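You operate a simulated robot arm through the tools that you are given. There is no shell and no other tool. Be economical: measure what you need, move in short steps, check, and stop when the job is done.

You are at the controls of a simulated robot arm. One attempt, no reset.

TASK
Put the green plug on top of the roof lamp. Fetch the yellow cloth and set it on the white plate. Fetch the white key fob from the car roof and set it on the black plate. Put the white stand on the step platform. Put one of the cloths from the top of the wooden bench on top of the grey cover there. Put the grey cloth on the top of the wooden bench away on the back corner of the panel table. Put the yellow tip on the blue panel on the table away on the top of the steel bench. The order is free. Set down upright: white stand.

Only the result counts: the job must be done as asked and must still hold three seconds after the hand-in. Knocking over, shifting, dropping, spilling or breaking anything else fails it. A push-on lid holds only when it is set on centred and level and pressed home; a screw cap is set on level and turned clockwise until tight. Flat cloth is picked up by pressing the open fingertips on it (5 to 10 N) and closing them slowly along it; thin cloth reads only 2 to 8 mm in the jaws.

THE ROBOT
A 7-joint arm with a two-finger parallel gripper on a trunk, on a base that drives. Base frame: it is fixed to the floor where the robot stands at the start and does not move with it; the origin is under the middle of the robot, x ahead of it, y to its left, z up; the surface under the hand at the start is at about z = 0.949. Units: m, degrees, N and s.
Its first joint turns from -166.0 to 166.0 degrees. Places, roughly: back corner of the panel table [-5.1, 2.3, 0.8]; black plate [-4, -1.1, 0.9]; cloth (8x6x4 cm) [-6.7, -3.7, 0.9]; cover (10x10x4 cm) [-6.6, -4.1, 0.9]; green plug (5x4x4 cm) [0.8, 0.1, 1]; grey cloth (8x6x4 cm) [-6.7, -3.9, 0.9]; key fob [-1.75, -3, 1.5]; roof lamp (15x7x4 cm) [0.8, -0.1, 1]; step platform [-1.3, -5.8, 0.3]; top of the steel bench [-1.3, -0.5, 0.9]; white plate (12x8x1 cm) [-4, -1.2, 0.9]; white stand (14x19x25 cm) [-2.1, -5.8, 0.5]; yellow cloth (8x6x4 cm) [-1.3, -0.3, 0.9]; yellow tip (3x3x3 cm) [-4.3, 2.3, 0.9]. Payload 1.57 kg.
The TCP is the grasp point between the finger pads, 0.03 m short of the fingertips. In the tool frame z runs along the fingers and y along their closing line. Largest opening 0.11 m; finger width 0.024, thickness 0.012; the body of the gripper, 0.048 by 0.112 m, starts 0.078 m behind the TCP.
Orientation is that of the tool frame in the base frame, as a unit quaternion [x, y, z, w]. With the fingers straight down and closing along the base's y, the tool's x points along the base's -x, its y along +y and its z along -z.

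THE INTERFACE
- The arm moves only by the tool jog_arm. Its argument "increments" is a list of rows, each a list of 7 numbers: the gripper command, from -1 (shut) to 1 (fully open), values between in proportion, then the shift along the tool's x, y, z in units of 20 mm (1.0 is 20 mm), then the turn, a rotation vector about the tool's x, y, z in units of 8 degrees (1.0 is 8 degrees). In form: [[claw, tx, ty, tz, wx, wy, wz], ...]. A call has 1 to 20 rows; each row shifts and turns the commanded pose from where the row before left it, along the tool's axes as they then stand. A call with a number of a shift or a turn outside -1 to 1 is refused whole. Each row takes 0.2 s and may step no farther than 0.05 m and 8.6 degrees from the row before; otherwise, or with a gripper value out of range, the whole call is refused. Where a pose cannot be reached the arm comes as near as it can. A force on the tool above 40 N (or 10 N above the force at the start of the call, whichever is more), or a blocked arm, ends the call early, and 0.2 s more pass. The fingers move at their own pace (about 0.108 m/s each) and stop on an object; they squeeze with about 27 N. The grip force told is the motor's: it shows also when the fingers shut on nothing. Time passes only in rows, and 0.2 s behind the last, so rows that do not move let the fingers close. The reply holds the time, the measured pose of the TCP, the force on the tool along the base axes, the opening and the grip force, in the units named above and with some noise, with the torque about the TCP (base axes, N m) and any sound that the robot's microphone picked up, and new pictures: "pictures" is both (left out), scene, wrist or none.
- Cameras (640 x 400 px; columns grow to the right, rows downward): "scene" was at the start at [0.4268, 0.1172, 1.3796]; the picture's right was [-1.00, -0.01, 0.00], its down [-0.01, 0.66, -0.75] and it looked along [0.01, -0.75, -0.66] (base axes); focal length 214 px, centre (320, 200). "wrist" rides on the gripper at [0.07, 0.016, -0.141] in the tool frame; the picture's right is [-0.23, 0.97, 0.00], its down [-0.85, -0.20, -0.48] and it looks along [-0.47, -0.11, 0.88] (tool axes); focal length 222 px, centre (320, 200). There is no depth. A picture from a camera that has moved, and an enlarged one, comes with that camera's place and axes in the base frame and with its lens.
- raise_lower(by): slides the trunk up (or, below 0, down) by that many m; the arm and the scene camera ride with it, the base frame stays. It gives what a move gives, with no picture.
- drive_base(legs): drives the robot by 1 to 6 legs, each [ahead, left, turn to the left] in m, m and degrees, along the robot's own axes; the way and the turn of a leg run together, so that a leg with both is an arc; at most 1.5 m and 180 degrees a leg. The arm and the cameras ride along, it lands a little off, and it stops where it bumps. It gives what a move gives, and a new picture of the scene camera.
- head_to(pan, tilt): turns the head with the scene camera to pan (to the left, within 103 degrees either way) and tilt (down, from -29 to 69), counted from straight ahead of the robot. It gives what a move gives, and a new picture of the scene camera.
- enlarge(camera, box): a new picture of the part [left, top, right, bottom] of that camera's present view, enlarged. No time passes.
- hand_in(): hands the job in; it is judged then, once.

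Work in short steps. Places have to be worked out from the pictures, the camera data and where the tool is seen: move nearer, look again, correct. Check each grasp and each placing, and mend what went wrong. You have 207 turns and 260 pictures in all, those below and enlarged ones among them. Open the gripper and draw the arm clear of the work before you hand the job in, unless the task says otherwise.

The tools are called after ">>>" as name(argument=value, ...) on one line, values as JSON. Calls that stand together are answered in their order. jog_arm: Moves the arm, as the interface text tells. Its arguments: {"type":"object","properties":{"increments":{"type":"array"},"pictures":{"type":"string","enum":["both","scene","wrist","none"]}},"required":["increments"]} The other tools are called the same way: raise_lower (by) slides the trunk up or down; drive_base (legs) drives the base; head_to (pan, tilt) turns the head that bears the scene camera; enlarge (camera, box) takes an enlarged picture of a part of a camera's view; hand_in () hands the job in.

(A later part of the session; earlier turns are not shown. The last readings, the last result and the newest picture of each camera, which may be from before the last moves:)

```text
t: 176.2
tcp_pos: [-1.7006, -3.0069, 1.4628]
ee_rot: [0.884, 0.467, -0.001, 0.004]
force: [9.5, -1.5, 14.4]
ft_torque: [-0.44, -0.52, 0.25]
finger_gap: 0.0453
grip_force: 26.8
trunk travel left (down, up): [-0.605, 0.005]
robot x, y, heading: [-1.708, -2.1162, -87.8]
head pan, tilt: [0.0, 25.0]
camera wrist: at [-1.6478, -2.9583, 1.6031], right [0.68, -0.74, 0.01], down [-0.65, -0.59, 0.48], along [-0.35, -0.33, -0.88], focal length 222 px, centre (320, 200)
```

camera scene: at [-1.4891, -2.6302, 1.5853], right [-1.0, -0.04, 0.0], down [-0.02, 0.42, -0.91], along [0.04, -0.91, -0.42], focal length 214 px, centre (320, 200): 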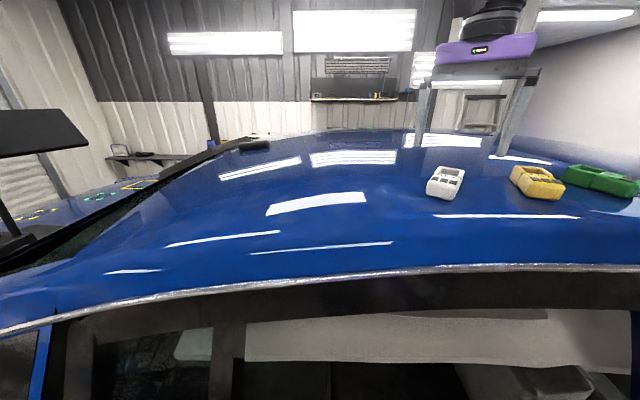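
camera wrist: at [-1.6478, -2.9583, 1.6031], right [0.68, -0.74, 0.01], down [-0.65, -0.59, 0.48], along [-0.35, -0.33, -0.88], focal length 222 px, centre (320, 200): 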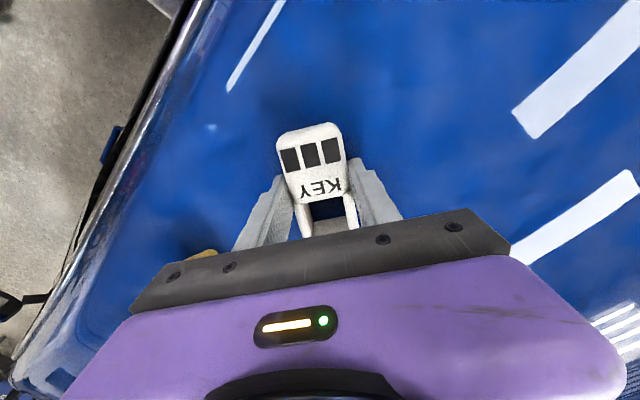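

Fob gripped (45 mm). Lift, retract toward the robot, and then turn left to face east.

>>> jog_arm(increments=[[-1, 0, 0, -0.8, 0, 0, 0], [-1, 0, 0, -0.8, 0, 0, 0], [-1, 0, 0, -0.8, 0, 0, 0], [-1, 0.82, -0.56, 0, 0, 0, 0], [-1, 0.82, -0.56, 0, 0, 0, 0], [-1, 0.82, -0.56, 0, 0, 0, 0], [-1, 0.82, -0.56, 0, 0, 0, 0], [-1, 0.82, -0.56, 0, 0, 0, 0], [-1, 0.82, -0.56, 0, 0, 0, 0], [-1, 0.82, -0.56, -0.5, 0, 0, 0], [-1, 0.82, -0.56, -0.5, 0, 0, 0]], pictures="wrist")

>>> drive_base(legs=[[0, 0, 88]])

```text
t: 178.6
tcp_pos: [-1.701, -2.8467, 1.5314]
ee_rot: [0.885, 0.466, -0.002, 0.004]
force: [0.3, -0.7, -2.4]
ft_torque: [0.01, 0.02, -0.01]
finger_gap: 0.0454
grip_force: 27.4
trunk travel left (down, up): [-0.605, 0.005]
robot x, y, heading: [-1.7132, -2.1214, -87.7]
head pan, tilt: [0.0, 25.0]
camera wrist: at [-1.6477, -2.7986, 1.6707], right [0.67, -0.74, 0.01], down [-0.65, -0.59, 0.48], along [-0.35, -0.33, -0.88], focal length 222 px, centre (320, 200)
```

wrist: 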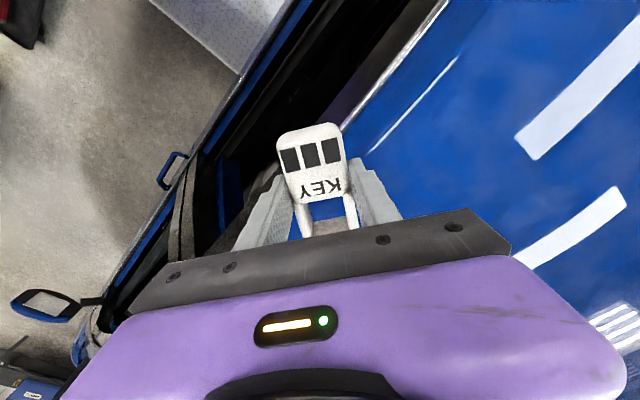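

```text
t: 182.8
tcp_pos: [-0.9823, -2.1059, 1.5309]
ee_rot: [0.293, 0.956, 0.003, 0.004]
force: [-0.2, -0.1, -1.1]
ft_torque: [0.02, 0.02, -0.03]
finger_gap: 0.0457
grip_force: 27.2
trunk travel left (down, up): [-0.605, 0.005]
robot x, y, heading: [-1.7106, -2.1213, 2.8]
head pan, tilt: [0.0, 25.0]
camera scene: at [-1.2022, -1.8944, 1.5853], right [0.05, -1.0, 0.0], down [-0.42, -0.02, -0.91], along [0.91, 0.05, -0.42], focal length 214 px, centre (320, 200)
```

scene: 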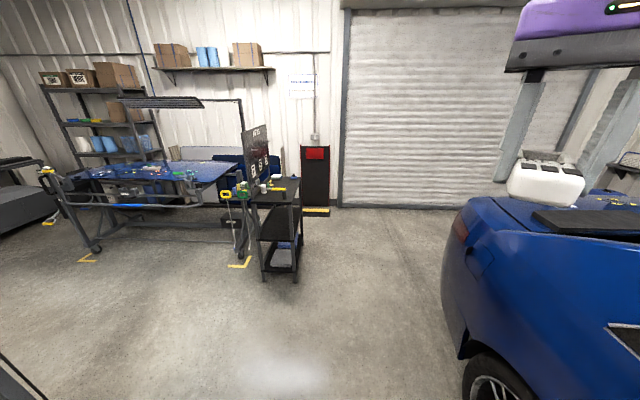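

Straighten heading, back up to x≈-4.0 along the corridor, then turn north to face the cart.

>>> drive_base(legs=[[0, 0, -2.8], [-1.15, 0.03, 0], [-1.15, 0.03, 0], [0, 0, 90]])

>>> head_to(pan=0, tilt=50)

```text
t: 198.4
tcp_pos: [-3.9965, -1.3414, 1.5305]
ee_rot: [-0.449, 0.894, 0.005, 0.001]
force: [0.4, 0.0, -0.3]
ft_torque: [-0.03, 0.0, 0.03]
finger_gap: 0.0455
grip_force: 27.3
trunk travel left (down, up): [-0.605, 0.005]
robot x, y, heading: [-4.016, -2.0698, 90.0]
head pan, tilt: [0.0, 25.0]
camera scene: at [-4.2191, -1.5492, 1.5853], right [1.0, 0.0, 0.0], down [0.0, -0.42, -0.91], along [0.0, 0.91, -0.42], focal length 214 px, centre (320, 200)
```

scene: 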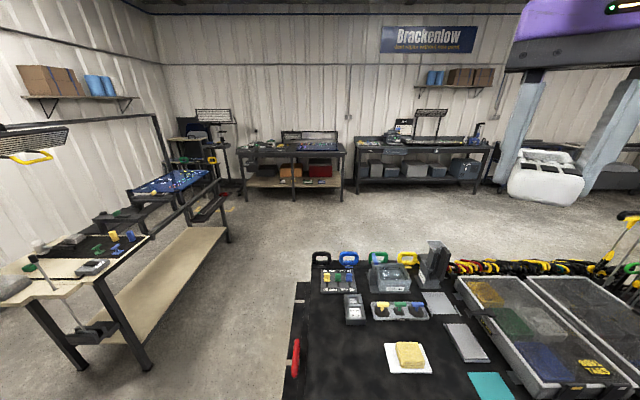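

```text
t: 199.3
tcp_pos: [-3.9967, -1.3426, 1.5318]
ee_rot: [-0.448, 0.894, 0.004, 0.002]
force: [-0.4, -0.2, -1.0]
ft_torque: [0.04, -0.02, -0.01]
finger_gap: 0.0456
grip_force: 27.3
trunk travel left (down, up): [-0.605, 0.005]
robot x, y, heading: [-4.015, -2.0699, 90.1]
head pan, tilt: [0.0, 50.0]
camera scene: at [-4.2191, -1.5643, 1.5479], right [1.0, 0.0, 0.0], down [0.0, -0.77, -0.64], along [0.0, 0.64, -0.77], focal length 214 px, centre (320, 200)
```

scene: 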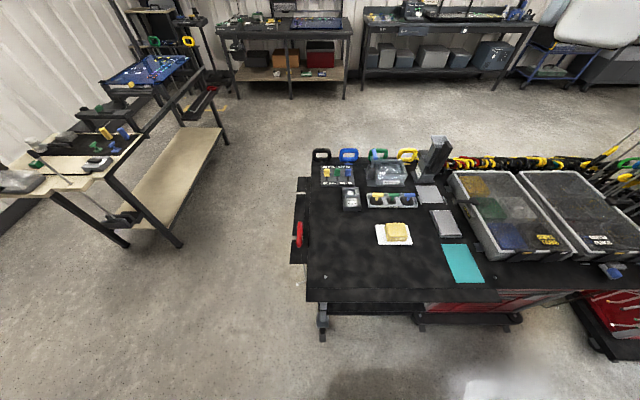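

I lower the trunk and bring the fob over free black-plate area at (-4.11, -1.21).

>>> raise_lower(by=-0.18)

>>> jog_arm(increments=[[-1, -0.2, 0.93, 0.5, 0, 0, 0], [-1, -0.2, 0.93, 0.5, 0, 0, 0], [-1, -0.2, 0.93, 0.5, 0, 0, 0], [-1, -0.2, 0.93, 0.5, 0, 0, 0], [-1, -0.2, 0.93, 0.5, 0, 0, 0], [-1, -0.2, 0.93, 1, 0, 0, 0], [-1, -0.2, 0.93, 1, 0, 0, 0], [-1, -0.2, 0.93, 1, 0, 0, 0], [-1, -0.2, 0.93, 1, 0, 0, 0], [-1, 0, 0, 1, 0, 0, 0], [-1, 0, 0, 1, 0, 0, 0], [-1, 0, 0, 1, 0, 0, 0], [-1, 0, 0, 1, 0, 0, 0], [-1, 0, 0, 1, 0, 0, 0], [-1, 0, 0, 1, 0, 0, 0], [-1, 0, 0, 1, 0, 0, 0]])

```text
t: 201.3
tcp_pos: [-3.9967, -1.3425, 1.3514]
ee_rot: [-0.448, 0.894, 0.004, 0.001]
force: [0.2, -0.7, -0.8]
ft_torque: [-0.03, 0.01, -0.01]
finger_gap: 0.0454
grip_force: 27.0
trunk travel left (down, up): [-0.425, 0.185]
robot x, y, heading: [-4.0115, -2.0688, 90.1]
head pan, tilt: [0.0, 50.0]
```

```text
t: 204.7
tcp_pos: [-4.1099, -1.2109, 1.0832]
ee_rot: [-0.449, 0.893, 0.004, 0.001]
force: [0.5, -0.4, -0.6]
ft_torque: [0.02, 0.0, -0.03]
finger_gap: 0.0456
grip_force: 27.3
trunk travel left (down, up): [-0.425, 0.185]
robot x, y, heading: [-4.0146, -2.0729, 90.1]
head pan, tilt: [0.0, 50.0]
camera scene: at [-4.2191, -1.5644, 1.3679], right [1.0, 0.0, 0.0], down [0.0, -0.77, -0.64], along [0.0, 0.64, -0.77], focal length 214 px, centre (320, 200)
camera wrist: at [-4.1639, -1.2593, 1.2222], right [-0.64, 0.76, 0.01], down [0.67, 0.56, 0.48], along [0.36, 0.32, -0.88], focal length 222 px, centre (320, 200)
```

scene: 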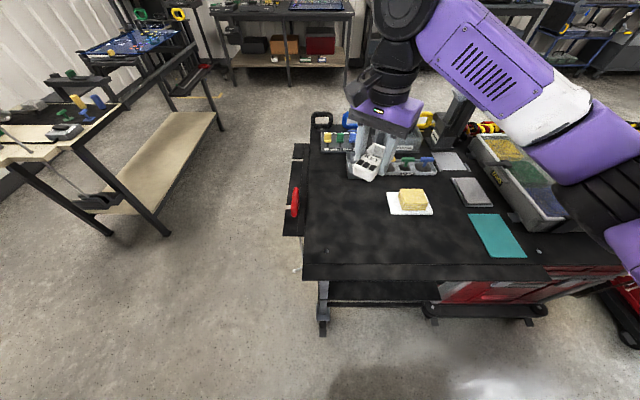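
wrist: 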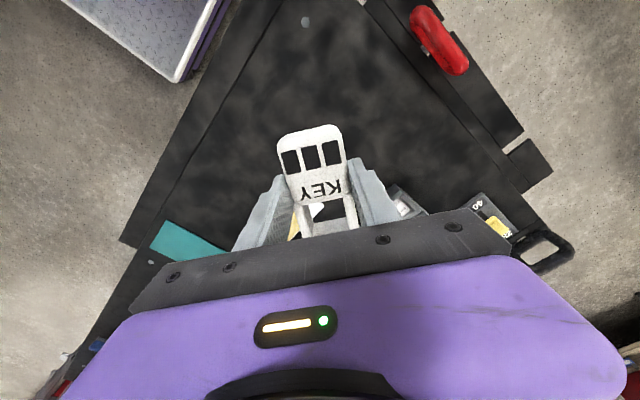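

Shift 4 cm south for margin to the grey tray, and go down to z≈0.91.

>>> jog_arm(increments=[[-1, 0.8, -0.6, 0.6, 0, 0, 0], [-1, 0.8, -0.6, 0.6, 0, 0, 0], [-1, 0, 0, 0.95, 0, 0, 0], [-1, 0, 0, 0.95, 0, 0, 0], [-1, 0, 0, 0.95, 0, 0, 0], [-1, 0, 0, 0.95, 0, 0, 0], [-1, 0, 0, 0.95, 0, 0, 0], [-1, 0, 0, 0.95, 0, 0, 0], [-1, 0, 0, 0.95, 0, 0, 0], [-1, 0, 0, 0.5, 0, 0, 0]])

>>> jog_arm(increments=[[-1, 0, 0, 0.2, 0, 0, 0], [-1, 0, 0, 0.2, 0, 0, 0]], pictures="none")

>>> jog_arm(increments=[[-1, 0, 0, 0.15, 0, 0, 0]], pictures="none")

```text
t: 206.9
tcp_pos: [-4.1106, -1.249, 0.9153]
ee_rot: [-0.448, 0.894, 0.005, 0.002]
force: [0.1, 0.4, -0.2]
ft_torque: [0.02, 0.02, 0.0]
finger_gap: 0.0453
grip_force: 27.0
trunk travel left (down, up): [-0.425, 0.185]
robot x, y, heading: [-4.0125, -2.0699, 90.2]
head pan, tilt: [0.0, 50.0]
camera scene: at [-4.2191, -1.5644, 1.3678], right [1.0, 0.0, 0.0], down [0.0, -0.77, -0.64], along [0.0, 0.64, -0.77], focal length 214 px, centre (320, 200)
camera wrist: at [-4.1643, -1.2975, 1.0545], right [-0.64, 0.76, 0.01], down [0.67, 0.56, 0.48], along [0.36, 0.32, -0.88], focal length 222 px, centre (320, 200)
```

scene: 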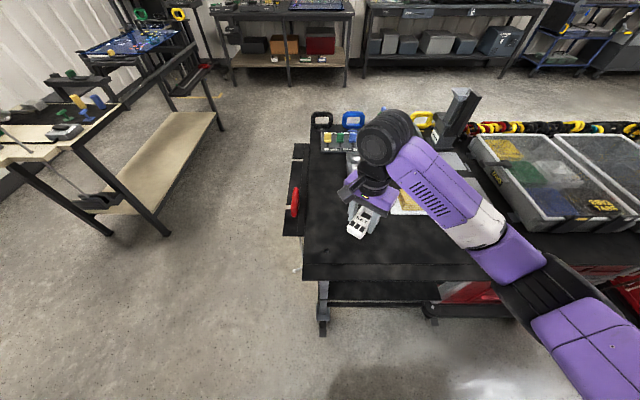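
wrist: 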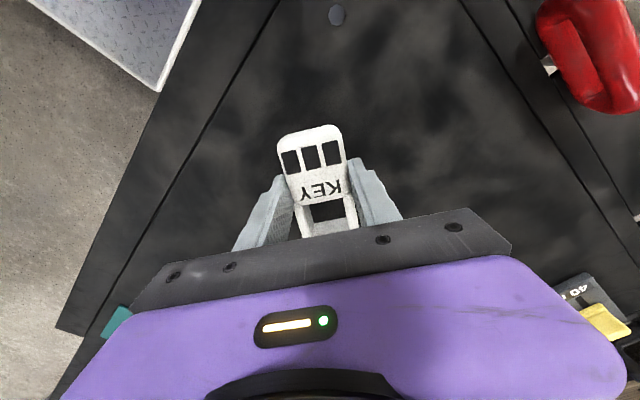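

```text
t: 207.5
tcp_pos: [-4.1096, -1.2501, 0.9068]
ee_rot: [-0.449, 0.894, 0.003, 0.002]
force: [-0.5, 0.0, -1.1]
ft_torque: [-0.03, 0.02, -0.02]
finger_gap: 0.0453
grip_force: 26.6
trunk travel left (down, up): [-0.425, 0.185]
robot x, y, heading: [-4.0153, -2.0704, 90.3]
head pan, tilt: [0.0, 50.0]
```

```text
t: 207.9
tcp_pos: [-4.1098, -1.25, 0.9036]
ee_rot: [-0.448, 0.894, 0.004, 0.002]
force: [0.0, -0.8, -1.0]
ft_torque: [0.01, -0.03, -0.01]
finger_gap: 0.0456
grip_force: 27.0
trunk travel left (down, up): [-0.425, 0.185]
robot x, y, heading: [-4.0169, -2.0699, 90.1]
head pan, tilt: [0.0, 50.0]
```

>>> jog_arm(increments=[[-1, 0, 0, 0.15, 0, 0, 0]], pictures="none")

>>> jog_arm(increments=[[-1, 0, 0, 0.15, 0, 0, 0]], pictures="none")

>>> jog_arm(increments=[[-1, 0, 0, 0.15, 0, 0, 0]], pictures="none")

>>> jog_arm(increments=[[-1, 0, 0, 0.1, 0, 0, 0]], pictures="none")

```text
t: 208.3
tcp_pos: [-4.1095, -1.2494, 0.9014]
ee_rot: [-0.448, 0.894, 0.004, 0.002]
force: [-0.3, -0.2, -0.2]
ft_torque: [0.02, 0.0, -0.03]
finger_gap: 0.0454
grip_force: 27.1
trunk travel left (down, up): [-0.425, 0.185]
robot x, y, heading: [-4.0183, -2.0716, 90.3]
head pan, tilt: [0.0, 50.0]
```

```text
t: 208.7
tcp_pos: [-4.1087, -1.2503, 0.8988]
ee_rot: [-0.448, 0.894, 0.004, 0.001]
force: [0.0, 0.1, -0.5]
ft_torque: [-0.04, 0.01, -0.05]
finger_gap: 0.0457
grip_force: 27.4
trunk travel left (down, up): [-0.425, 0.185]
robot x, y, heading: [-4.0141, -2.0711, 90.2]
head pan, tilt: [0.0, 50.0]
```

```text
t: 209.1
tcp_pos: [-4.109, -1.2503, 0.8953]
ee_rot: [-0.448, 0.894, 0.005, 0.001]
force: [-0.6, 0.6, -0.8]
ft_torque: [0.01, 0.0, -0.01]
finger_gap: 0.0455
grip_force: 27.3
trunk travel left (down, up): [-0.425, 0.185]
robot x, y, heading: [-4.0173, -2.0682, 90.0]
head pan, tilt: [0.0, 50.0]
```

```text
t: 209.5
tcp_pos: [-4.1093, -1.2493, 0.8937]
ee_rot: [-0.449, 0.894, 0.005, 0.002]
force: [0.2, -0.9, 4.5]
ft_torque: [-0.24, 0.04, 0.03]
finger_gap: 0.0456
grip_force: 27.1
trunk travel left (down, up): [-0.425, 0.185]
robot x, y, heading: [-4.0167, -2.0687, 89.9]
head pan, tilt: [0.0, 50.0]
```

Contact (4.5 N). One more small press, release, and rise.

>>> jog_arm(increments=[[-1, 0, 0, 0.05, 0, 0, 0], [-0.1, 0, 0, 0, 0, 0, 0], [0.2, 0, 0, 0, 0, 0, 0], [0.3, 0, 0, 0, 0, 0, 0], [0.3, 0, 0, -0.5, 0, 0, 0], [0.3, 0, 0, -1, 0, 0, 0], [0.3, 0, 0, -1, 0, 0, 0], [0.3, 0, 0, -1, 0, 0, 0], [0.3, 0, 0, -1, 0, 0, 0], [0.3, 0, 0, -1, 0, 0, 0], [0.3, 0, 0, -1, 0, 0, 0], [0.3, 0, 0, -1, 0, 0, 0]])

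```text
t: 212.1
tcp_pos: [-4.1095, -1.2528, 1.0424]
ee_rot: [-0.447, 0.894, 0.004, 0.002]
force: [-0.3, 0.2, 0.1]
ft_torque: [-0.04, 0.01, -0.01]
finger_gap: 0.0718
grip_force: 0.1
trunk travel left (down, up): [-0.425, 0.185]
robot x, y, heading: [-4.0156, -2.0732, 90.1]
head pan, tilt: [0.0, 50.0]
camera scene: at [-4.2191, -1.5642, 1.3677], right [1.0, 0.0, 0.0], down [0.0, -0.77, -0.64], along [0.0, 0.64, -0.77], focal length 214 px, centre (320, 200)
camera wrist: at [-4.1643, -1.3003, 1.1822], right [-0.64, 0.76, 0.01], down [0.67, 0.56, 0.48], along [0.37, 0.32, -0.88], focal length 222 px, centre (320, 200)
```

scene: 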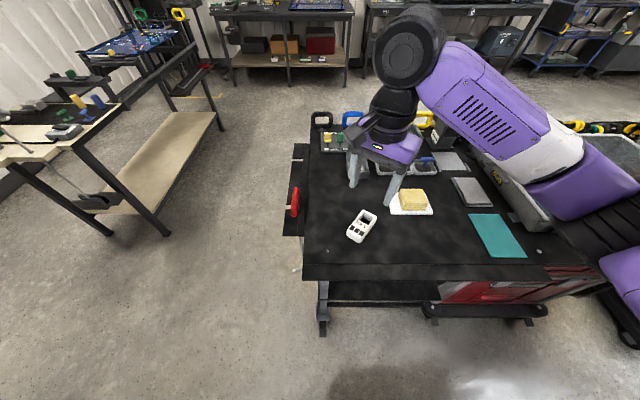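
wrist: 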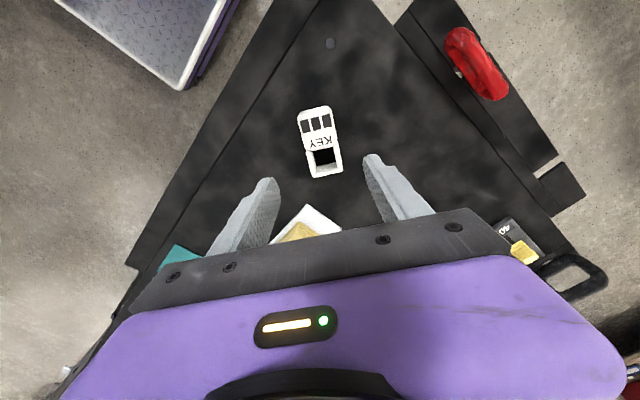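

The key fob rests on the black plate. Raise the arm and drive: west, then face south.

>>> jog_arm(increments=[[1, 0.5, 0, -1, 0, 0, 0], [1, 0.5, 0, -1, 0, 0, 0], [1, 0.5, 0, -1, 0, 0, 0], [1, 0.5, 0, -1, 0, 0, 0], [1, 0.5, 0, -1, 0, 0, 0], [1, 0.5, 0, -1, 0, 0, 0], [1, 0.5, 0, -1, 0, 0, 0], [1, 0.5, 0, -1, 0, 0, 0], [1, 0, 0, -1, 0, 0, 0], [1, 0, 0, -1, 0, 0, 0], [1, 0, 0, -1, 0, 0, 0], [1, 0, 0, -1, 0, 0, 0], [1, 0, 0, -1, 0, 0, 0], [1, 0, 0, -1, 0, 0, 0], [1, 0, 0, -1, 0, 0, 0]], pictures="none")

>>> drive_base(legs=[[0, 0, 90], [1.2, 0, 0], [0, 0, 90]])

>>> head_to(pan=10, tilt=25)

```text
t: 215.3
tcp_pos: [-4.1584, -1.3181, 1.3419]
ee_rot: [-0.448, 0.894, 0.004, 0.001]
force: [-0.5, 1.0, -0.3]
ft_torque: [-0.03, -0.02, 0.02]
finger_gap: 0.1103
grip_force: 0.1
trunk travel left (down, up): [-0.425, 0.185]
robot x, y, heading: [-4.0152, -2.0701, 90.3]
head pan, tilt: [0.0, 50.0]
```

```text
t: 229.0
tcp_pos: [-5.081, -2.7944, 1.3417]
ee_rot: [0.897, 0.442, -0.001, 0.005]
force: [-0.2, 0.2, -0.1]
ft_torque: [-0.03, 0.01, 0.0]
finger_gap: 0.1101
grip_force: 0.1
trunk travel left (down, up): [-0.425, 0.185]
robot x, y, heading: [-5.2106, -2.0387, -90.8]
head pan, tilt: [0.0, 50.0]
camera scene: at [-5.0186, -2.5477, 1.3678], right [-1.0, 0.01, 0.0], down [0.01, 0.77, -0.64], along [-0.01, -0.64, -0.77], focal length 214 px, centre (320, 200)
```

scene: 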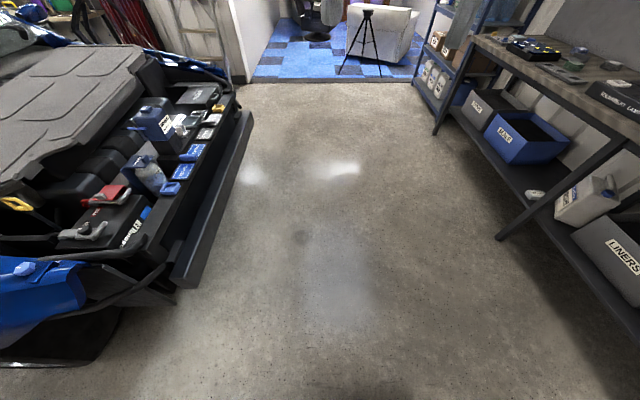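

```text
t: 229.9
tcp_pos: [-5.0799, -2.795, 1.3428]
ee_rot: [0.897, 0.443, -0.002, 0.005]
force: [0.8, -0.6, -0.9]
ft_torque: [0.01, -0.04, -0.03]
finger_gap: 0.1101
grip_force: 0.1
trunk travel left (down, up): [-0.425, 0.185]
robot x, y, heading: [-5.213, -2.0392, -90.7]
head pan, tilt: [10.0, 25.0]
camera scene: at [-5.0028, -2.5616, 1.4052], right [-0.99, -0.16, 0.0], down [-0.07, 0.42, -0.91], along [0.15, -0.89, -0.42], focal length 214 px, centre (320, 200)
```

scene: 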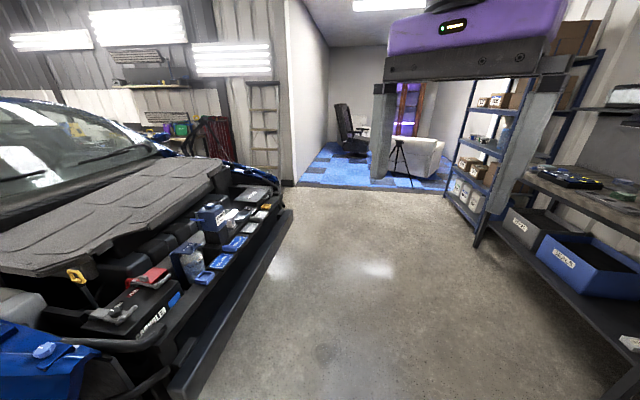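

The wooden bench on the right holds the cloths. On the way I do the cover task: drive south to y≈-3.9 and face the bench.

>>> drive_base(legs=[[0.95, 0, 0], [0.9, 0, 0], [0, 0, -89]])

>>> head_to(pan=0, tilt=35)

```text
t: 242.9
tcp_pos: [-6.0138, -4.0101, 1.3416]
ee_rot: [0.946, -0.324, -0.005, 0.002]
force: [0.2, -0.7, 0.4]
ft_torque: [0.0, -0.02, 0.0]
finger_gap: 0.1099
grip_force: 0.1
trunk travel left (down, up): [-0.425, 0.185]
robot x, y, heading: [-5.2634, -3.8827, 179.0]
head pan, tilt: [10.0, 25.0]
camera scene: at [-5.7831, -4.0889, 1.4053], right [-0.16, 0.99, 0.0], down [0.42, 0.07, -0.91], along [-0.89, -0.14, -0.42], focal length 214 px, centre (320, 200)
```

scene: 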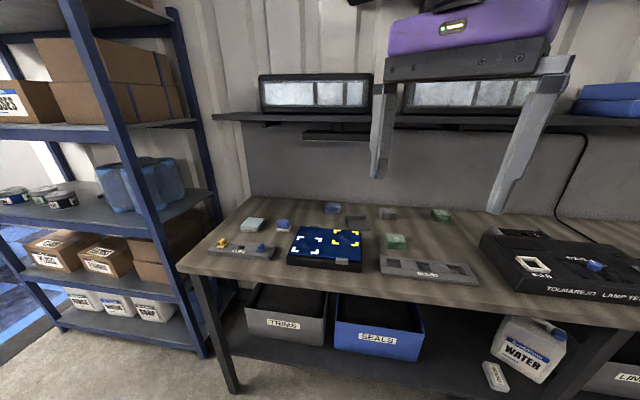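

```text
t: 243.6
tcp_pos: [-6.0146, -4.01, 1.3409]
ee_rot: [0.946, -0.325, -0.004, 0.001]
force: [1.3, -0.2, 1.0]
ft_torque: [-0.01, 0.0, -0.02]
finger_gap: 0.11
grip_force: 0.0
trunk travel left (down, up): [-0.425, 0.185]
robot x, y, heading: [-5.2624, -3.882, 179.1]
head pan, tilt: [0.0, 35.0]
camera scene: at [-5.7802, -4.073, 1.3896], right [0.02, 1.0, 0.0], down [0.57, -0.01, -0.82], along [-0.82, 0.01, -0.57], focal length 214 px, centre (320, 200)
```

scene: 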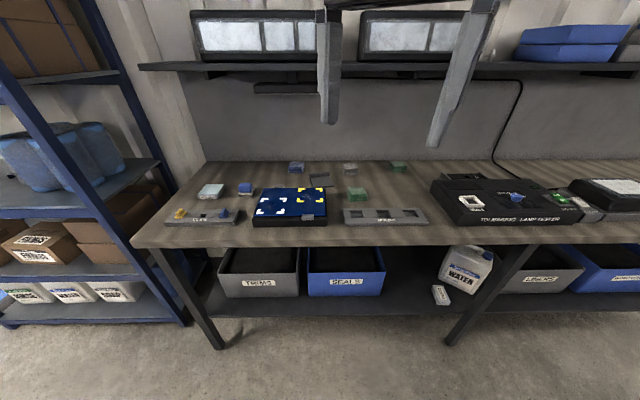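

>>> enlarge(camera="scene", box=[140, 140, 440, 250])

```text
2.13 times, centred on (290, 195) of scene
camera zoom: at [-5.7802, -4.073, 1.3896], right [0.02, 1.0, 0.0], down [0.57, -0.01, -0.82], along [-0.82, 0.01, -0.57], focal length 458 px, centre (384, 211)
```

zoom: 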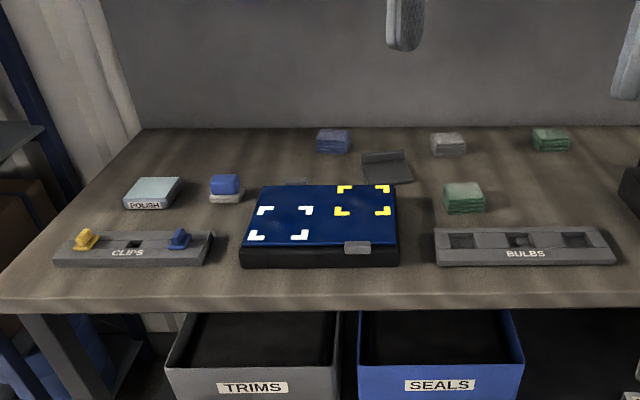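

The back row is blue, grey and green cloth; the grey cover is behind the blue mat. I square the tool up, retract a little, and drive 0.55 m closer.

>>> jog_arm(increments=[[1, 0, 0, 0, 0, 0, -0.95], [1, 0, 0, 0, 0, 0, -0.95], [1, 0, 0, 0, 0, 0, -0.95], [1, 0, 0, 0, 0, 0, -0.95], [1, 0, 0, 0, 0, 0, -0.95], [1, 1, 0, 0.5, 0, 0, 0], [1, 1, 0, 0.5, 0, 0, 0], [1, 1, 0, 0.5, 0, 0, 0], [1, 1, 0, 0.5, 0, 0, 0], [1, 1, 0, 0.5, 0, 0, 0]], pictures="none")

>>> drive_base(legs=[[0.58, 0, 0]])

>>> head_to(pan=0, tilt=48)

```text
t: 245.8
tcp_pos: [-5.9137, -4.0099, 1.2921]
ee_rot: [1.0, 0.002, -0.004, 0.0]
force: [0.0, 0.2, 0.3]
ft_torque: [-0.03, -0.05, -0.02]
finger_gap: 0.11
grip_force: 0.2
trunk travel left (down, up): [-0.425, 0.185]
robot x, y, heading: [-5.2591, -3.8827, 179.2]
head pan, tilt: [0.0, 35.0]
```

```text
t: 249.1
tcp_pos: [-6.4924, -3.9972, 1.2922]
ee_rot: [1.0, 0.0, -0.004, -0.001]
force: [0.3, -0.6, 0.4]
ft_torque: [0.03, 0.03, 0.04]
finger_gap: 0.1101
grip_force: 0.0
trunk travel left (down, up): [-0.425, 0.185]
robot x, y, heading: [-5.838, -3.8711, 178.6]
head pan, tilt: [0.0, 35.0]
camera scene: at [-6.3596, -4.0614, 1.3896], right [0.02, 1.0, 0.0], down [0.57, -0.01, -0.82], along [-0.82, 0.02, -0.57], focal length 214 px, centre (320, 200)
```

scene: 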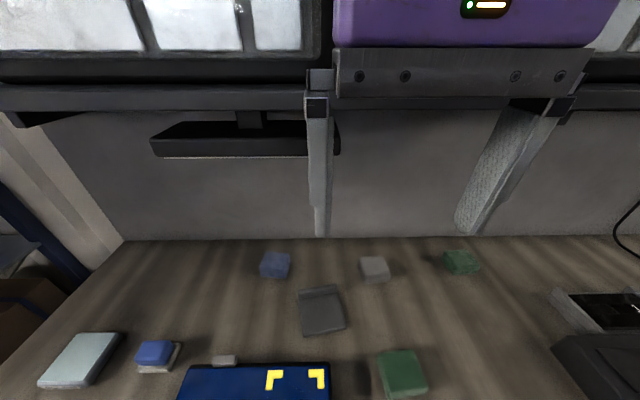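

```text
t: 249.9
tcp_pos: [-6.492, -3.997, 1.2914]
ee_rot: [1.0, 0.0, -0.005, 0.001]
force: [-0.2, 0.1, 0.4]
ft_torque: [-0.03, -0.01, 0.02]
finger_gap: 0.1098
grip_force: 0.0
trunk travel left (down, up): [-0.425, 0.185]
robot x, y, heading: [-5.8432, -3.8731, 179.0]
head pan, tilt: [0.0, 48.0]
camera scene: at [-6.3504, -4.0616, 1.3706], right [0.02, 1.0, 0.0], down [0.74, -0.01, -0.67], along [-0.67, 0.01, -0.74], focal length 214 px, centre (320, 200)
```

scene: 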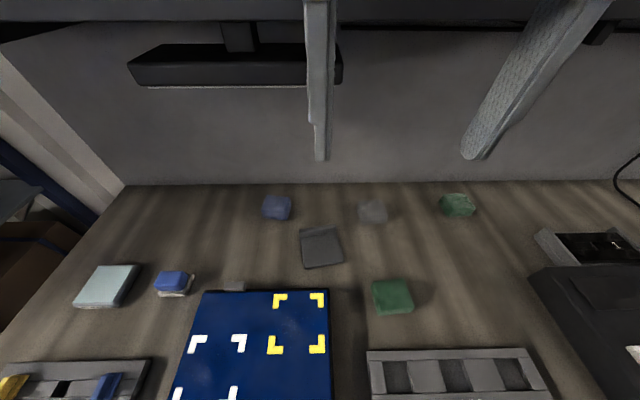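

>>> enlarge(camera="scene", box=[250, 180, 490, 330])

>>> jog_arm(increments=[[1, 0, 0, 1, 0, 0, 0], [1, 0, 0, 1, 0, 0, 0], [1, 0, 0, 1, 0, 0, 0], [1, 0, 0, 1, 0, 0, 0], [1, 0, 0, 1, 0, 0, 0], [1, 0, 0, 1, 0, 0, 0]], pictures="wrist")

```text
2.67 times, centred on (370, 255) of scene
camera zoom: at [-6.3504, -4.0616, 1.3706], right [0.02, 1.0, 0.0], down [0.74, -0.01, -0.67], along [-0.67, 0.01, -0.74], focal length 572 px, centre (187, 53)
```

zoom: 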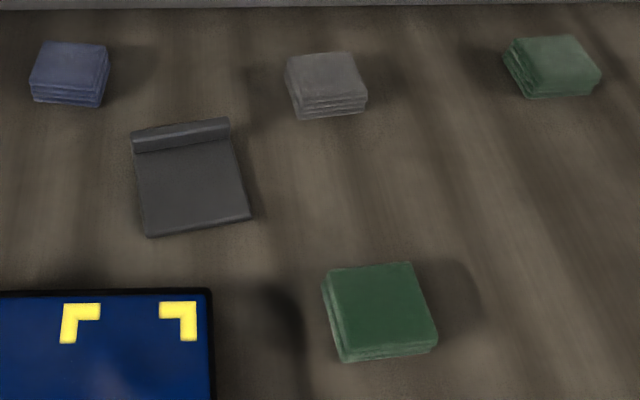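

```text
t: 251.3
tcp_pos: [-6.4934, -3.9965, 1.1712]
ee_rot: [1.0, 0.0, -0.005, 0.001]
force: [0.0, -0.7, 0.3]
ft_torque: [-0.02, 0.01, 0.0]
finger_gap: 0.1099
grip_force: 0.0
trunk travel left (down, up): [-0.425, 0.185]
robot x, y, heading: [-5.8397, -3.8695, 179.0]
head pan, tilt: [0.0, 48.0]
camera wrist: at [-6.422, -4.0135, 1.3107], right [-0.23, -0.97, 0.0], down [-0.85, 0.2, 0.49], along [-0.47, 0.11, -0.87], focal length 222 px, centre (320, 200)
```

wrist: 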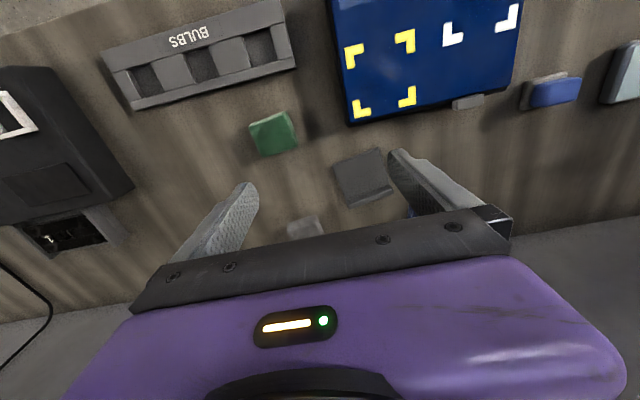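

All three back items are folded cloths; I use the green one at about (-6.73, -3.68). It is under a shelf (front edge x≈-6.64, z≈1.33), so I first move in front of it and low.

>>> jog_arm(increments=[[1, -0.15, -0.97, 0.3, 0, 0, 0], [1, -0.15, -0.97, 0.3, 0, 0, 0], [1, -0.15, -0.97, 0.3, 0, 0, 0], [1, -0.15, -0.97, 0.3, 0, 0, 0], [1, -0.15, -0.97, 0.3, 0, 0, 0], [1, -0.15, -0.97, 0.3, 0, 0, 0], [1, -0.15, -0.97, 0.3, 0, 0, 0], [1, -0.15, -0.97, 0.3, 0, 0, 0], [1, -0.15, -0.97, 0.3, 0, 0, 0], [1, -0.15, -0.97, 0.3, 0, 0, 0], [1, -0.15, -0.97, 0.3, 0, 0, 0], [1, -0.15, -0.97, 0.3, 0, 0, 0], [1, -0.15, -0.97, 0.3, 0, 0, 0], [1, -0.15, -0.97, 0.3, 0, 0, 0], [1, -0.15, -0.97, 0.3, 0, 0, 0], [1, -0.15, -0.97, 0.3, 0, 0, 0]])

```text
t: 254.7
tcp_pos: [-6.5423, -3.687, 1.0749]
ee_rot: [1.0, 0.001, -0.004, 0.001]
force: [0.0, -0.6, -0.1]
ft_torque: [0.06, 0.01, -0.02]
finger_gap: 0.1098
grip_force: 0.0
trunk travel left (down, up): [-0.425, 0.185]
robot x, y, heading: [-5.8379, -3.8711, 179.0]
head pan, tilt: [0.0, 48.0]
camera scene: at [-6.3503, -4.0618, 1.3705], right [0.02, 1.0, 0.0], down [0.74, -0.01, -0.67], along [-0.67, 0.01, -0.74], focal length 214 px, centre (320, 200)
camera wrist: at [-6.4715, -3.704, 1.215], right [-0.23, -0.97, 0.0], down [-0.85, 0.2, 0.49], along [-0.47, 0.11, -0.87], focal length 222 px, centre (320, 200)
```

scene: 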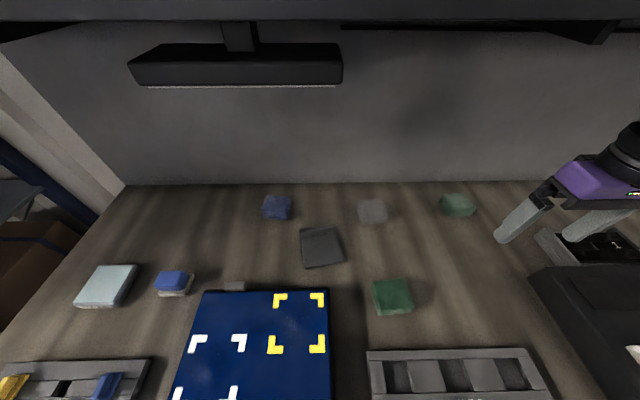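
wrist: 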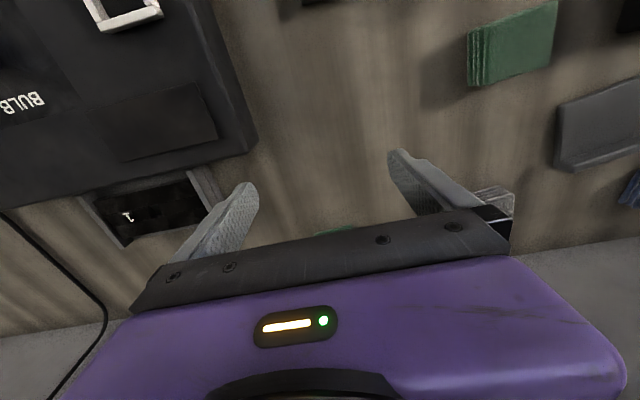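

>>> enlarge(camera="scene", box=[400, 170, 512, 240])

>>> enlarge(camera="scene", box=[290, 180, 402, 280])

```text
5.71 times, centred on (456, 205) of scene
camera zoom: at [-6.3503, -4.0618, 1.3705], right [0.02, 1.0, 0.0], down [0.74, -0.01, -0.67], along [-0.67, 0.01, -0.74], focal length 1226 px, centre (-457, 171)
```

zoom: 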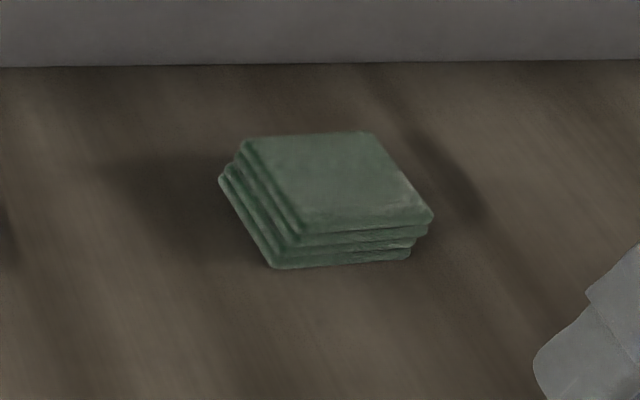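

```text
4.00 times, centred on (346, 230) of scene
camera zoom: at [-6.3503, -4.0618, 1.3705], right [0.02, 1.0, 0.0], down [0.74, -0.01, -0.67], along [-0.67, 0.01, -0.74], focal length 858 px, centre (216, 80)
```

zoom: 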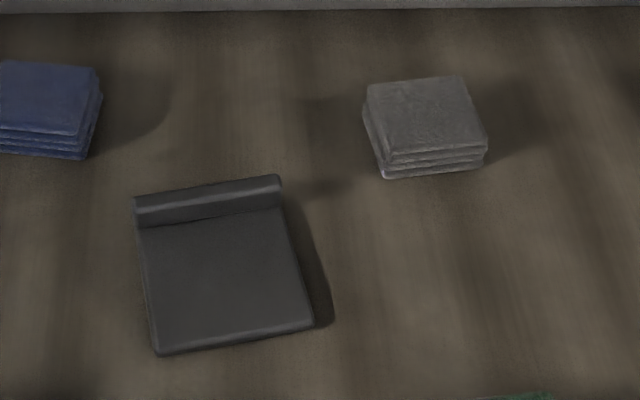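

Cloth centre ≈ (-6.737, -3.671), top ≈0.93, yawed ≈6.5°. I sidestep the tester box, go low, then move in under the shelf at z≈0.975.

>>> jog_arm(increments=[[1, 0, 0.92, 0, 0, 0, 0], [1, 0, 0.92, 0, 0, 0, 0], [1, 0, 0.92, 0, 0, 0, 0], [1, 0, 0.92, 0, 0, 0, 0], [1, 0, 0, 1, 0, 0, 0], [1, 0, 0, 1, 0, 0, 0], [1, 0, 0, 1, 0, 0, 0], [1, 0, 0, 1, 0, 0, 0], [1, 0, 0, 1, 0, 0, 0], [1, -0.97, 0, 0, 0, 0, 0], [1, -0.97, 0, 0, 0, 0, 0], [1, -0.97, 0, 0, 0, 0, 0], [1, -0.97, 0, 0, 0, 0, 0]])

```text
t: 257.5
tcp_pos: [-6.6218, -3.7596, 0.9773]
ee_rot: [1.0, 0.0, -0.004, 0.001]
force: [-0.6, 0.5, 0.0]
ft_torque: [-0.01, 0.0, 0.05]
finger_gap: 0.11
grip_force: 0.0
trunk travel left (down, up): [-0.425, 0.185]
robot x, y, heading: [-5.8409, -3.871, 178.9]
head pan, tilt: [0.0, 48.0]
camera scene: at [-6.3502, -4.0614, 1.3706], right [0.02, 1.0, 0.0], down [0.74, -0.01, -0.67], along [-0.67, 0.01, -0.74], focal length 214 px, centre (320, 200)
camera wrist: at [-6.5508, -3.7763, 1.1166], right [-0.23, -0.97, 0.0], down [-0.85, 0.2, 0.49], along [-0.47, 0.11, -0.87], focal length 222 px, centre (320, 200)
```

scene: 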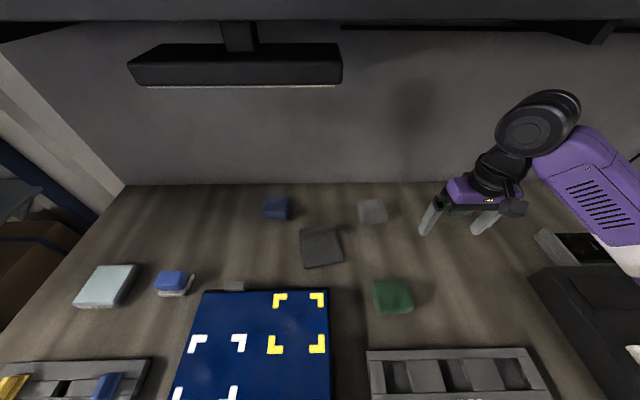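
wrist: 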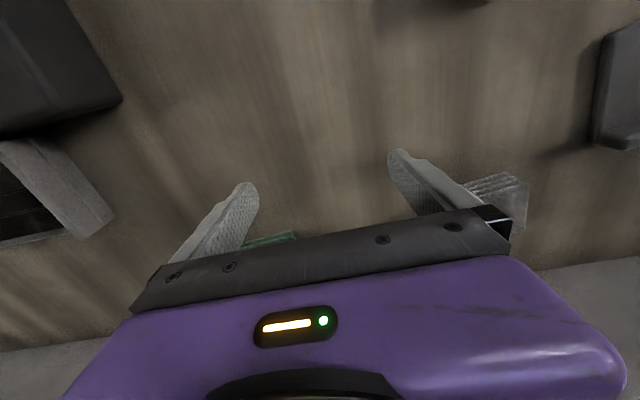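

Clear under the shelf. Move in diagonally over the cloth and set the yaw.

>>> jog_arm(increments=[[1, -0.96, -0.74, 0, 0, 0, 0], [1, -0.96, -0.74, 0, 0, 0, 0], [1, -0.96, -0.74, 0, 0, 0, 0], [1, -0.96, -0.74, 0, 0, 0, 0], [1, -0.96, -0.74, 0, 0, 0, 0], [1, -0.96, -0.74, 0, 0, 0, 0], [1, 0, 0, 0, 0, 0, -0.8]])

```text
t: 259.1
tcp_pos: [-6.7359, -3.6702, 0.9796]
ee_rot: [0.998, 0.056, -0.003, -0.001]
force: [-0.8, 0.3, -0.5]
ft_torque: [0.06, 0.01, 0.02]
finger_gap: 0.1101
grip_force: 0.0
trunk travel left (down, up): [-0.425, 0.185]
robot x, y, heading: [-5.8359, -3.8715, 179.1]
head pan, tilt: [0.0, 48.0]
camera scene: at [-6.3503, -4.0615, 1.3706], right [0.02, 1.0, 0.0], down [0.74, -0.01, -0.67], along [-0.67, 0.01, -0.74], focal length 214 px, centre (320, 200)
camera wrist: at [-6.6645, -3.68, 1.1179], right [-0.12, -0.99, 0.0], down [-0.87, 0.1, 0.49], along [-0.48, 0.05, -0.87], focal length 222 px, centre (320, 200)
```

scene: 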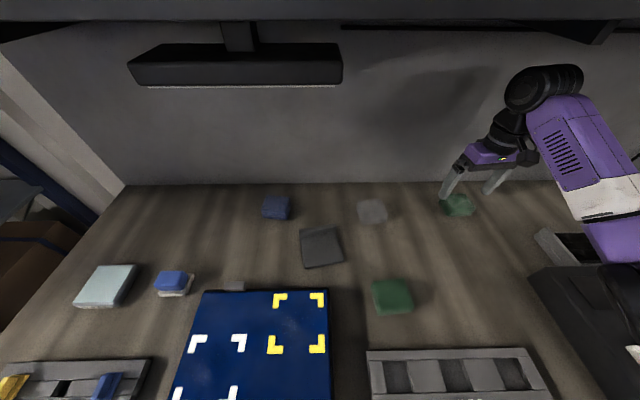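
wrist: 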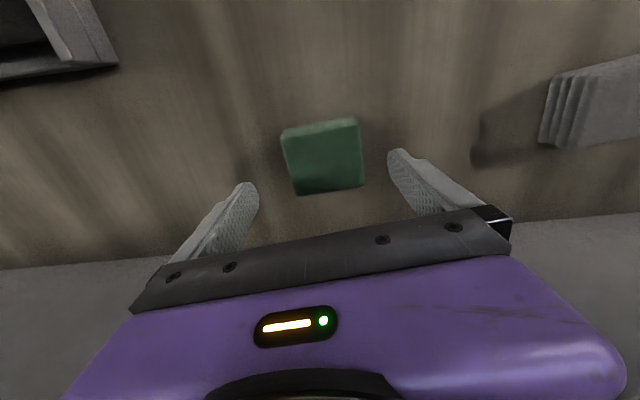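

Small trim, then descend to straddle the cloth.

>>> jog_arm(increments=[[1, 0.35, 0.33, 0, 0, 0, 0], [1, 0, 0, 0.8, 0, 0, 0], [1, 0, 0, 0.7, 0, 0, 0], [1, 0, 0, 0.4, 0, 0, 0], [1, 0, 0, 0.3, 0, 0, 0], [1, 0, 0, 0.2, 0, 0, 0]], pictures="wrist")

```text
t: 260.5
tcp_pos: [-6.7296, -3.6783, 0.93]
ee_rot: [0.998, 0.057, -0.005, 0.0]
force: [0.7, -0.4, 6.7]
ft_torque: [-0.34, -0.1, 0.15]
finger_gap: 0.11
grip_force: 0.0
trunk travel left (down, up): [-0.425, 0.185]
robot x, y, heading: [-5.839, -3.8679, 178.9]
head pan, tilt: [0.0, 48.0]
camera wrist: at [-6.6566, -3.6871, 1.0695], right [-0.12, -0.99, 0.0], down [-0.87, 0.1, 0.49], along [-0.48, 0.05, -0.87], focal length 222 px, centre (320, 200)
```

wrist: 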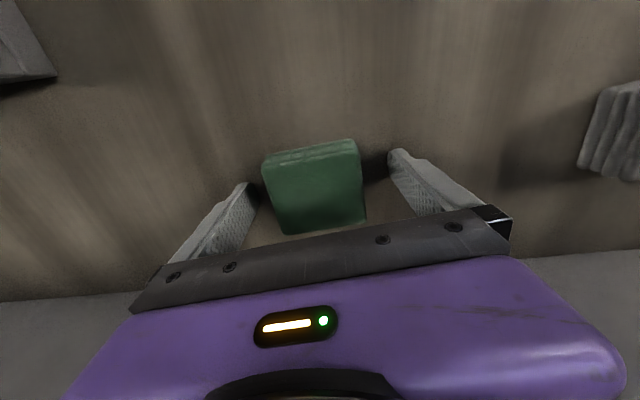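

Fingertips touch the bench (z≈0.90). Raise 3 mm and close.

>>> jog_arm(increments=[[1, 0, 0, -0.25, 0, 0, 0], [0.4, 0, 0, 0, 0, 0, 0], [0, 0, 0, 0, 0, 0, 0], [-1, 0, 0, 0, 0, 0, 0], [-1, 0, 0, 0, 0, 0, 0], [-1, 0, 0, 0, 0, 0, 0]], pictures="wrist")

```text
t: 261.9
tcp_pos: [-6.7288, -3.6793, 0.9354]
ee_rot: [0.998, 0.056, -0.004, 0.001]
force: [0.0, 0.1, 0.7]
ft_torque: [0.03, 0.0, 0.01]
finger_gap: 0.0688
grip_force: 26.1
trunk travel left (down, up): [-0.425, 0.185]
robot x, y, heading: [-5.8386, -3.8713, 178.9]
head pan, tilt: [0.0, 48.0]
camera wrist: at [-6.6566, -3.6871, 1.0742], right [-0.12, -0.99, 0.0], down [-0.87, 0.1, 0.49], along [-0.48, 0.06, -0.87], focal length 222 px, centre (320, 200)
```

wrist: 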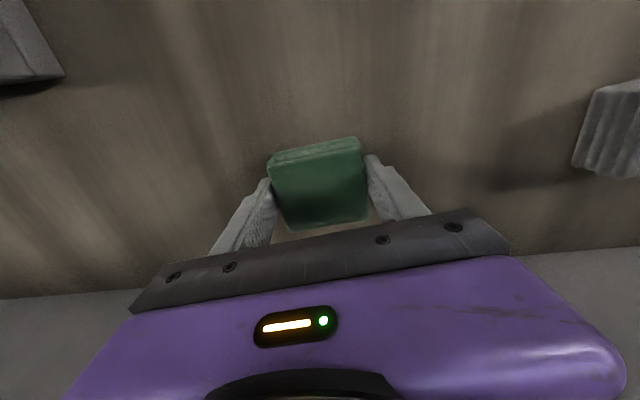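

Gripped. Lift to z≈1.0, back out and go sideways over the cover.

>>> jog_arm(increments=[[-1, 0, 0, -1, 0, 0, 0], [-1, 0, 0, -1, 0, 0, 0], [-1, 0, 0, -1, 0, 0, 0], [-1, 0.92, 0, 0, 0, 0, 0], [-1, 0.92, 0, 0, 0, 0, 0], [-1, 0.92, 0, 0, 0, 0, 0], [-1, 0.92, 0, 0, 0, 0, 0]], pictures="none")

>>> jog_arm(increments=[[-1, 0, 0.96, 0, 0, 0, 0], [-1, 0, 0.96, 0, 0, 0, 0], [-1, 0, 0.96, 0, 0, 0, 0], [-1, 0, 0.96, 0, 0, 0, 0], [-1, 0, 0.96, 0, 0, 0, 0], [-1, 0, 0.96, 0, 0, 0, 0], [-1, 0, 0.96, 0, 0, 0, 0], [-1, 0, 0.96, 0, 0, 0, 0], [-1, 0, 0.96, 0, 0, 0, 0], [-1, 0, 0.96, 0, 0, 0, 0], [-1, 0, 0.96, 0, 0, 0, 0], [-1, 0, 0.96, 0, 0, 0, 0], [-1, 0, 0.96, 0, 0, 0, 0], [-1, 0, 0.96, 0, 0, 0, 0], [-1, 0, 0.96, 0, 0, 0, 0], [-1, 0, 0.96, 0, 0, 0, 0], [-1, 0, 0.96, 0, 0, 0, 0], [-1, 0, 0.96, 0, 0, 0, 0], [-1, 0, 0.96, 0, 0, 0, 0], [-1, 0, 0.96, 0, 0, 0, 0]])

```text
t: 263.5
tcp_pos: [-6.655, -3.6695, 0.9933]
ee_rot: [0.998, 0.057, -0.005, 0.001]
force: [-0.2, -0.4, -0.8]
ft_torque: [0.02, 0.01, 0.01]
finger_gap: 0.0688
grip_force: 27.1
trunk travel left (down, up): [-0.425, 0.185]
robot x, y, heading: [-5.8391, -3.8741, 178.8]
head pan, tilt: [0.0, 48.0]
```

```text
t: 267.7
tcp_pos: [-6.6127, -4.0492, 0.9924]
ee_rot: [0.998, 0.056, -0.005, 0.001]
force: [-0.4, -0.5, -0.1]
ft_torque: [0.0, 0.0, 0.0]
finger_gap: 0.0687
grip_force: 27.0
trunk travel left (down, up): [-0.425, 0.185]
robot x, y, heading: [-5.8428, -3.8702, 179.0]
head pan, tilt: [0.0, 48.0]
camera scene: at [-6.3504, -4.0612, 1.3706], right [0.02, 1.0, 0.0], down [0.74, -0.01, -0.67], along [-0.67, 0.01, -0.74], focal length 214 px, centre (320, 200)
camera wrist: at [-6.5404, -4.0577, 1.1324], right [-0.12, -0.99, 0.0], down [-0.87, 0.1, 0.49], along [-0.48, 0.06, -0.87], focal length 222 px, centre (320, 200)
```

scene: 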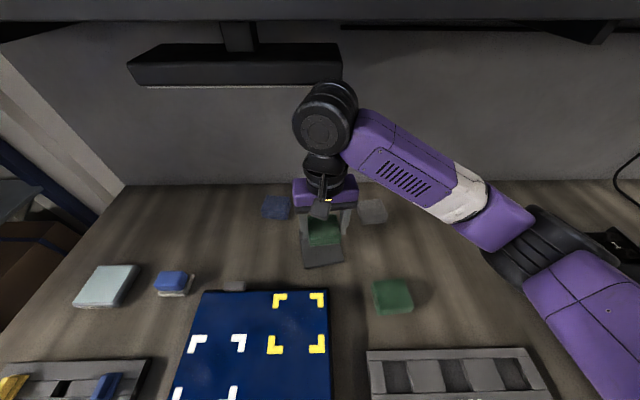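
wrist: 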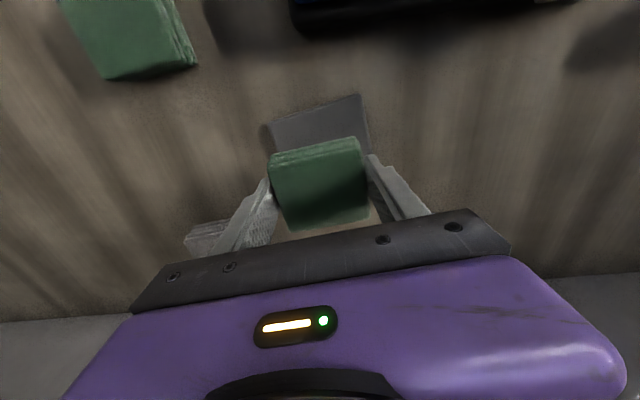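

Well above the cover's flat part. Descend toward it.

>>> jog_arm(increments=[[-1, 0.2, 0, 0.8, 0, 0, 0], [-1, 0, 0, 0.8, 0, 0, 0], [-1, 0, 0, 0.3, 0, 0, 0], [-1, 0, 0, 0.15, 0, 0, 0]])

>>> jog_arm(increments=[[-1, 0, 0, 0.15, 0, 0, 0]], pictures="none")

```text
t: 268.7
tcp_pos: [-6.6104, -4.0499, 0.9524]
ee_rot: [0.998, 0.057, -0.005, 0.001]
force: [0.8, 0.1, 0.3]
ft_torque: [0.02, 0.02, 0.01]
finger_gap: 0.0686
grip_force: 27.1
trunk travel left (down, up): [-0.425, 0.185]
robot x, y, heading: [-5.8385, -3.8714, 179.0]
head pan, tilt: [0.0, 48.0]
camera scene: at [-6.3504, -4.0616, 1.3705], right [0.02, 1.0, 0.0], down [0.74, -0.01, -0.67], along [-0.67, 0.01, -0.74], focal length 214 px, centre (320, 200)
camera wrist: at [-6.5373, -4.0585, 1.0916], right [-0.12, -0.99, 0.0], down [-0.87, 0.1, 0.49], along [-0.48, 0.06, -0.87], focal length 222 px, centre (320, 200)
```

scene: 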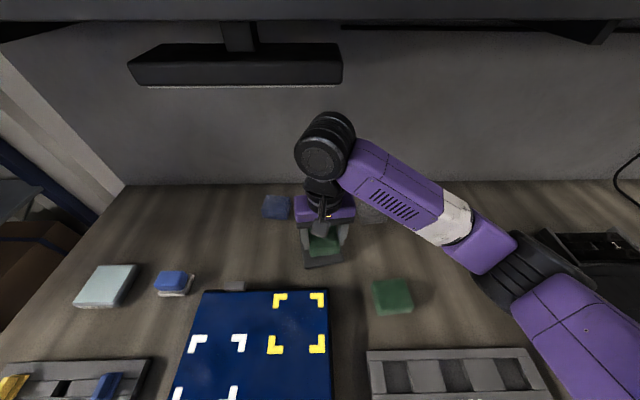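
wrist: 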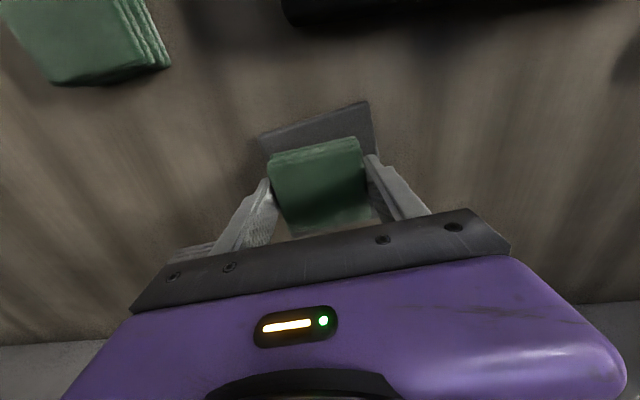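

```text
t: 269.1
tcp_pos: [-6.6087, -4.0503, 0.949]
ee_rot: [0.998, 0.056, -0.004, 0.0]
force: [-0.3, 0.3, -0.6]
ft_torque: [0.02, 0.03, -0.02]
finger_gap: 0.0686
grip_force: 26.5
trunk travel left (down, up): [-0.425, 0.185]
robot x, y, heading: [-5.8411, -3.8736, 178.7]
head pan, tilt: [0.0, 48.0]
```

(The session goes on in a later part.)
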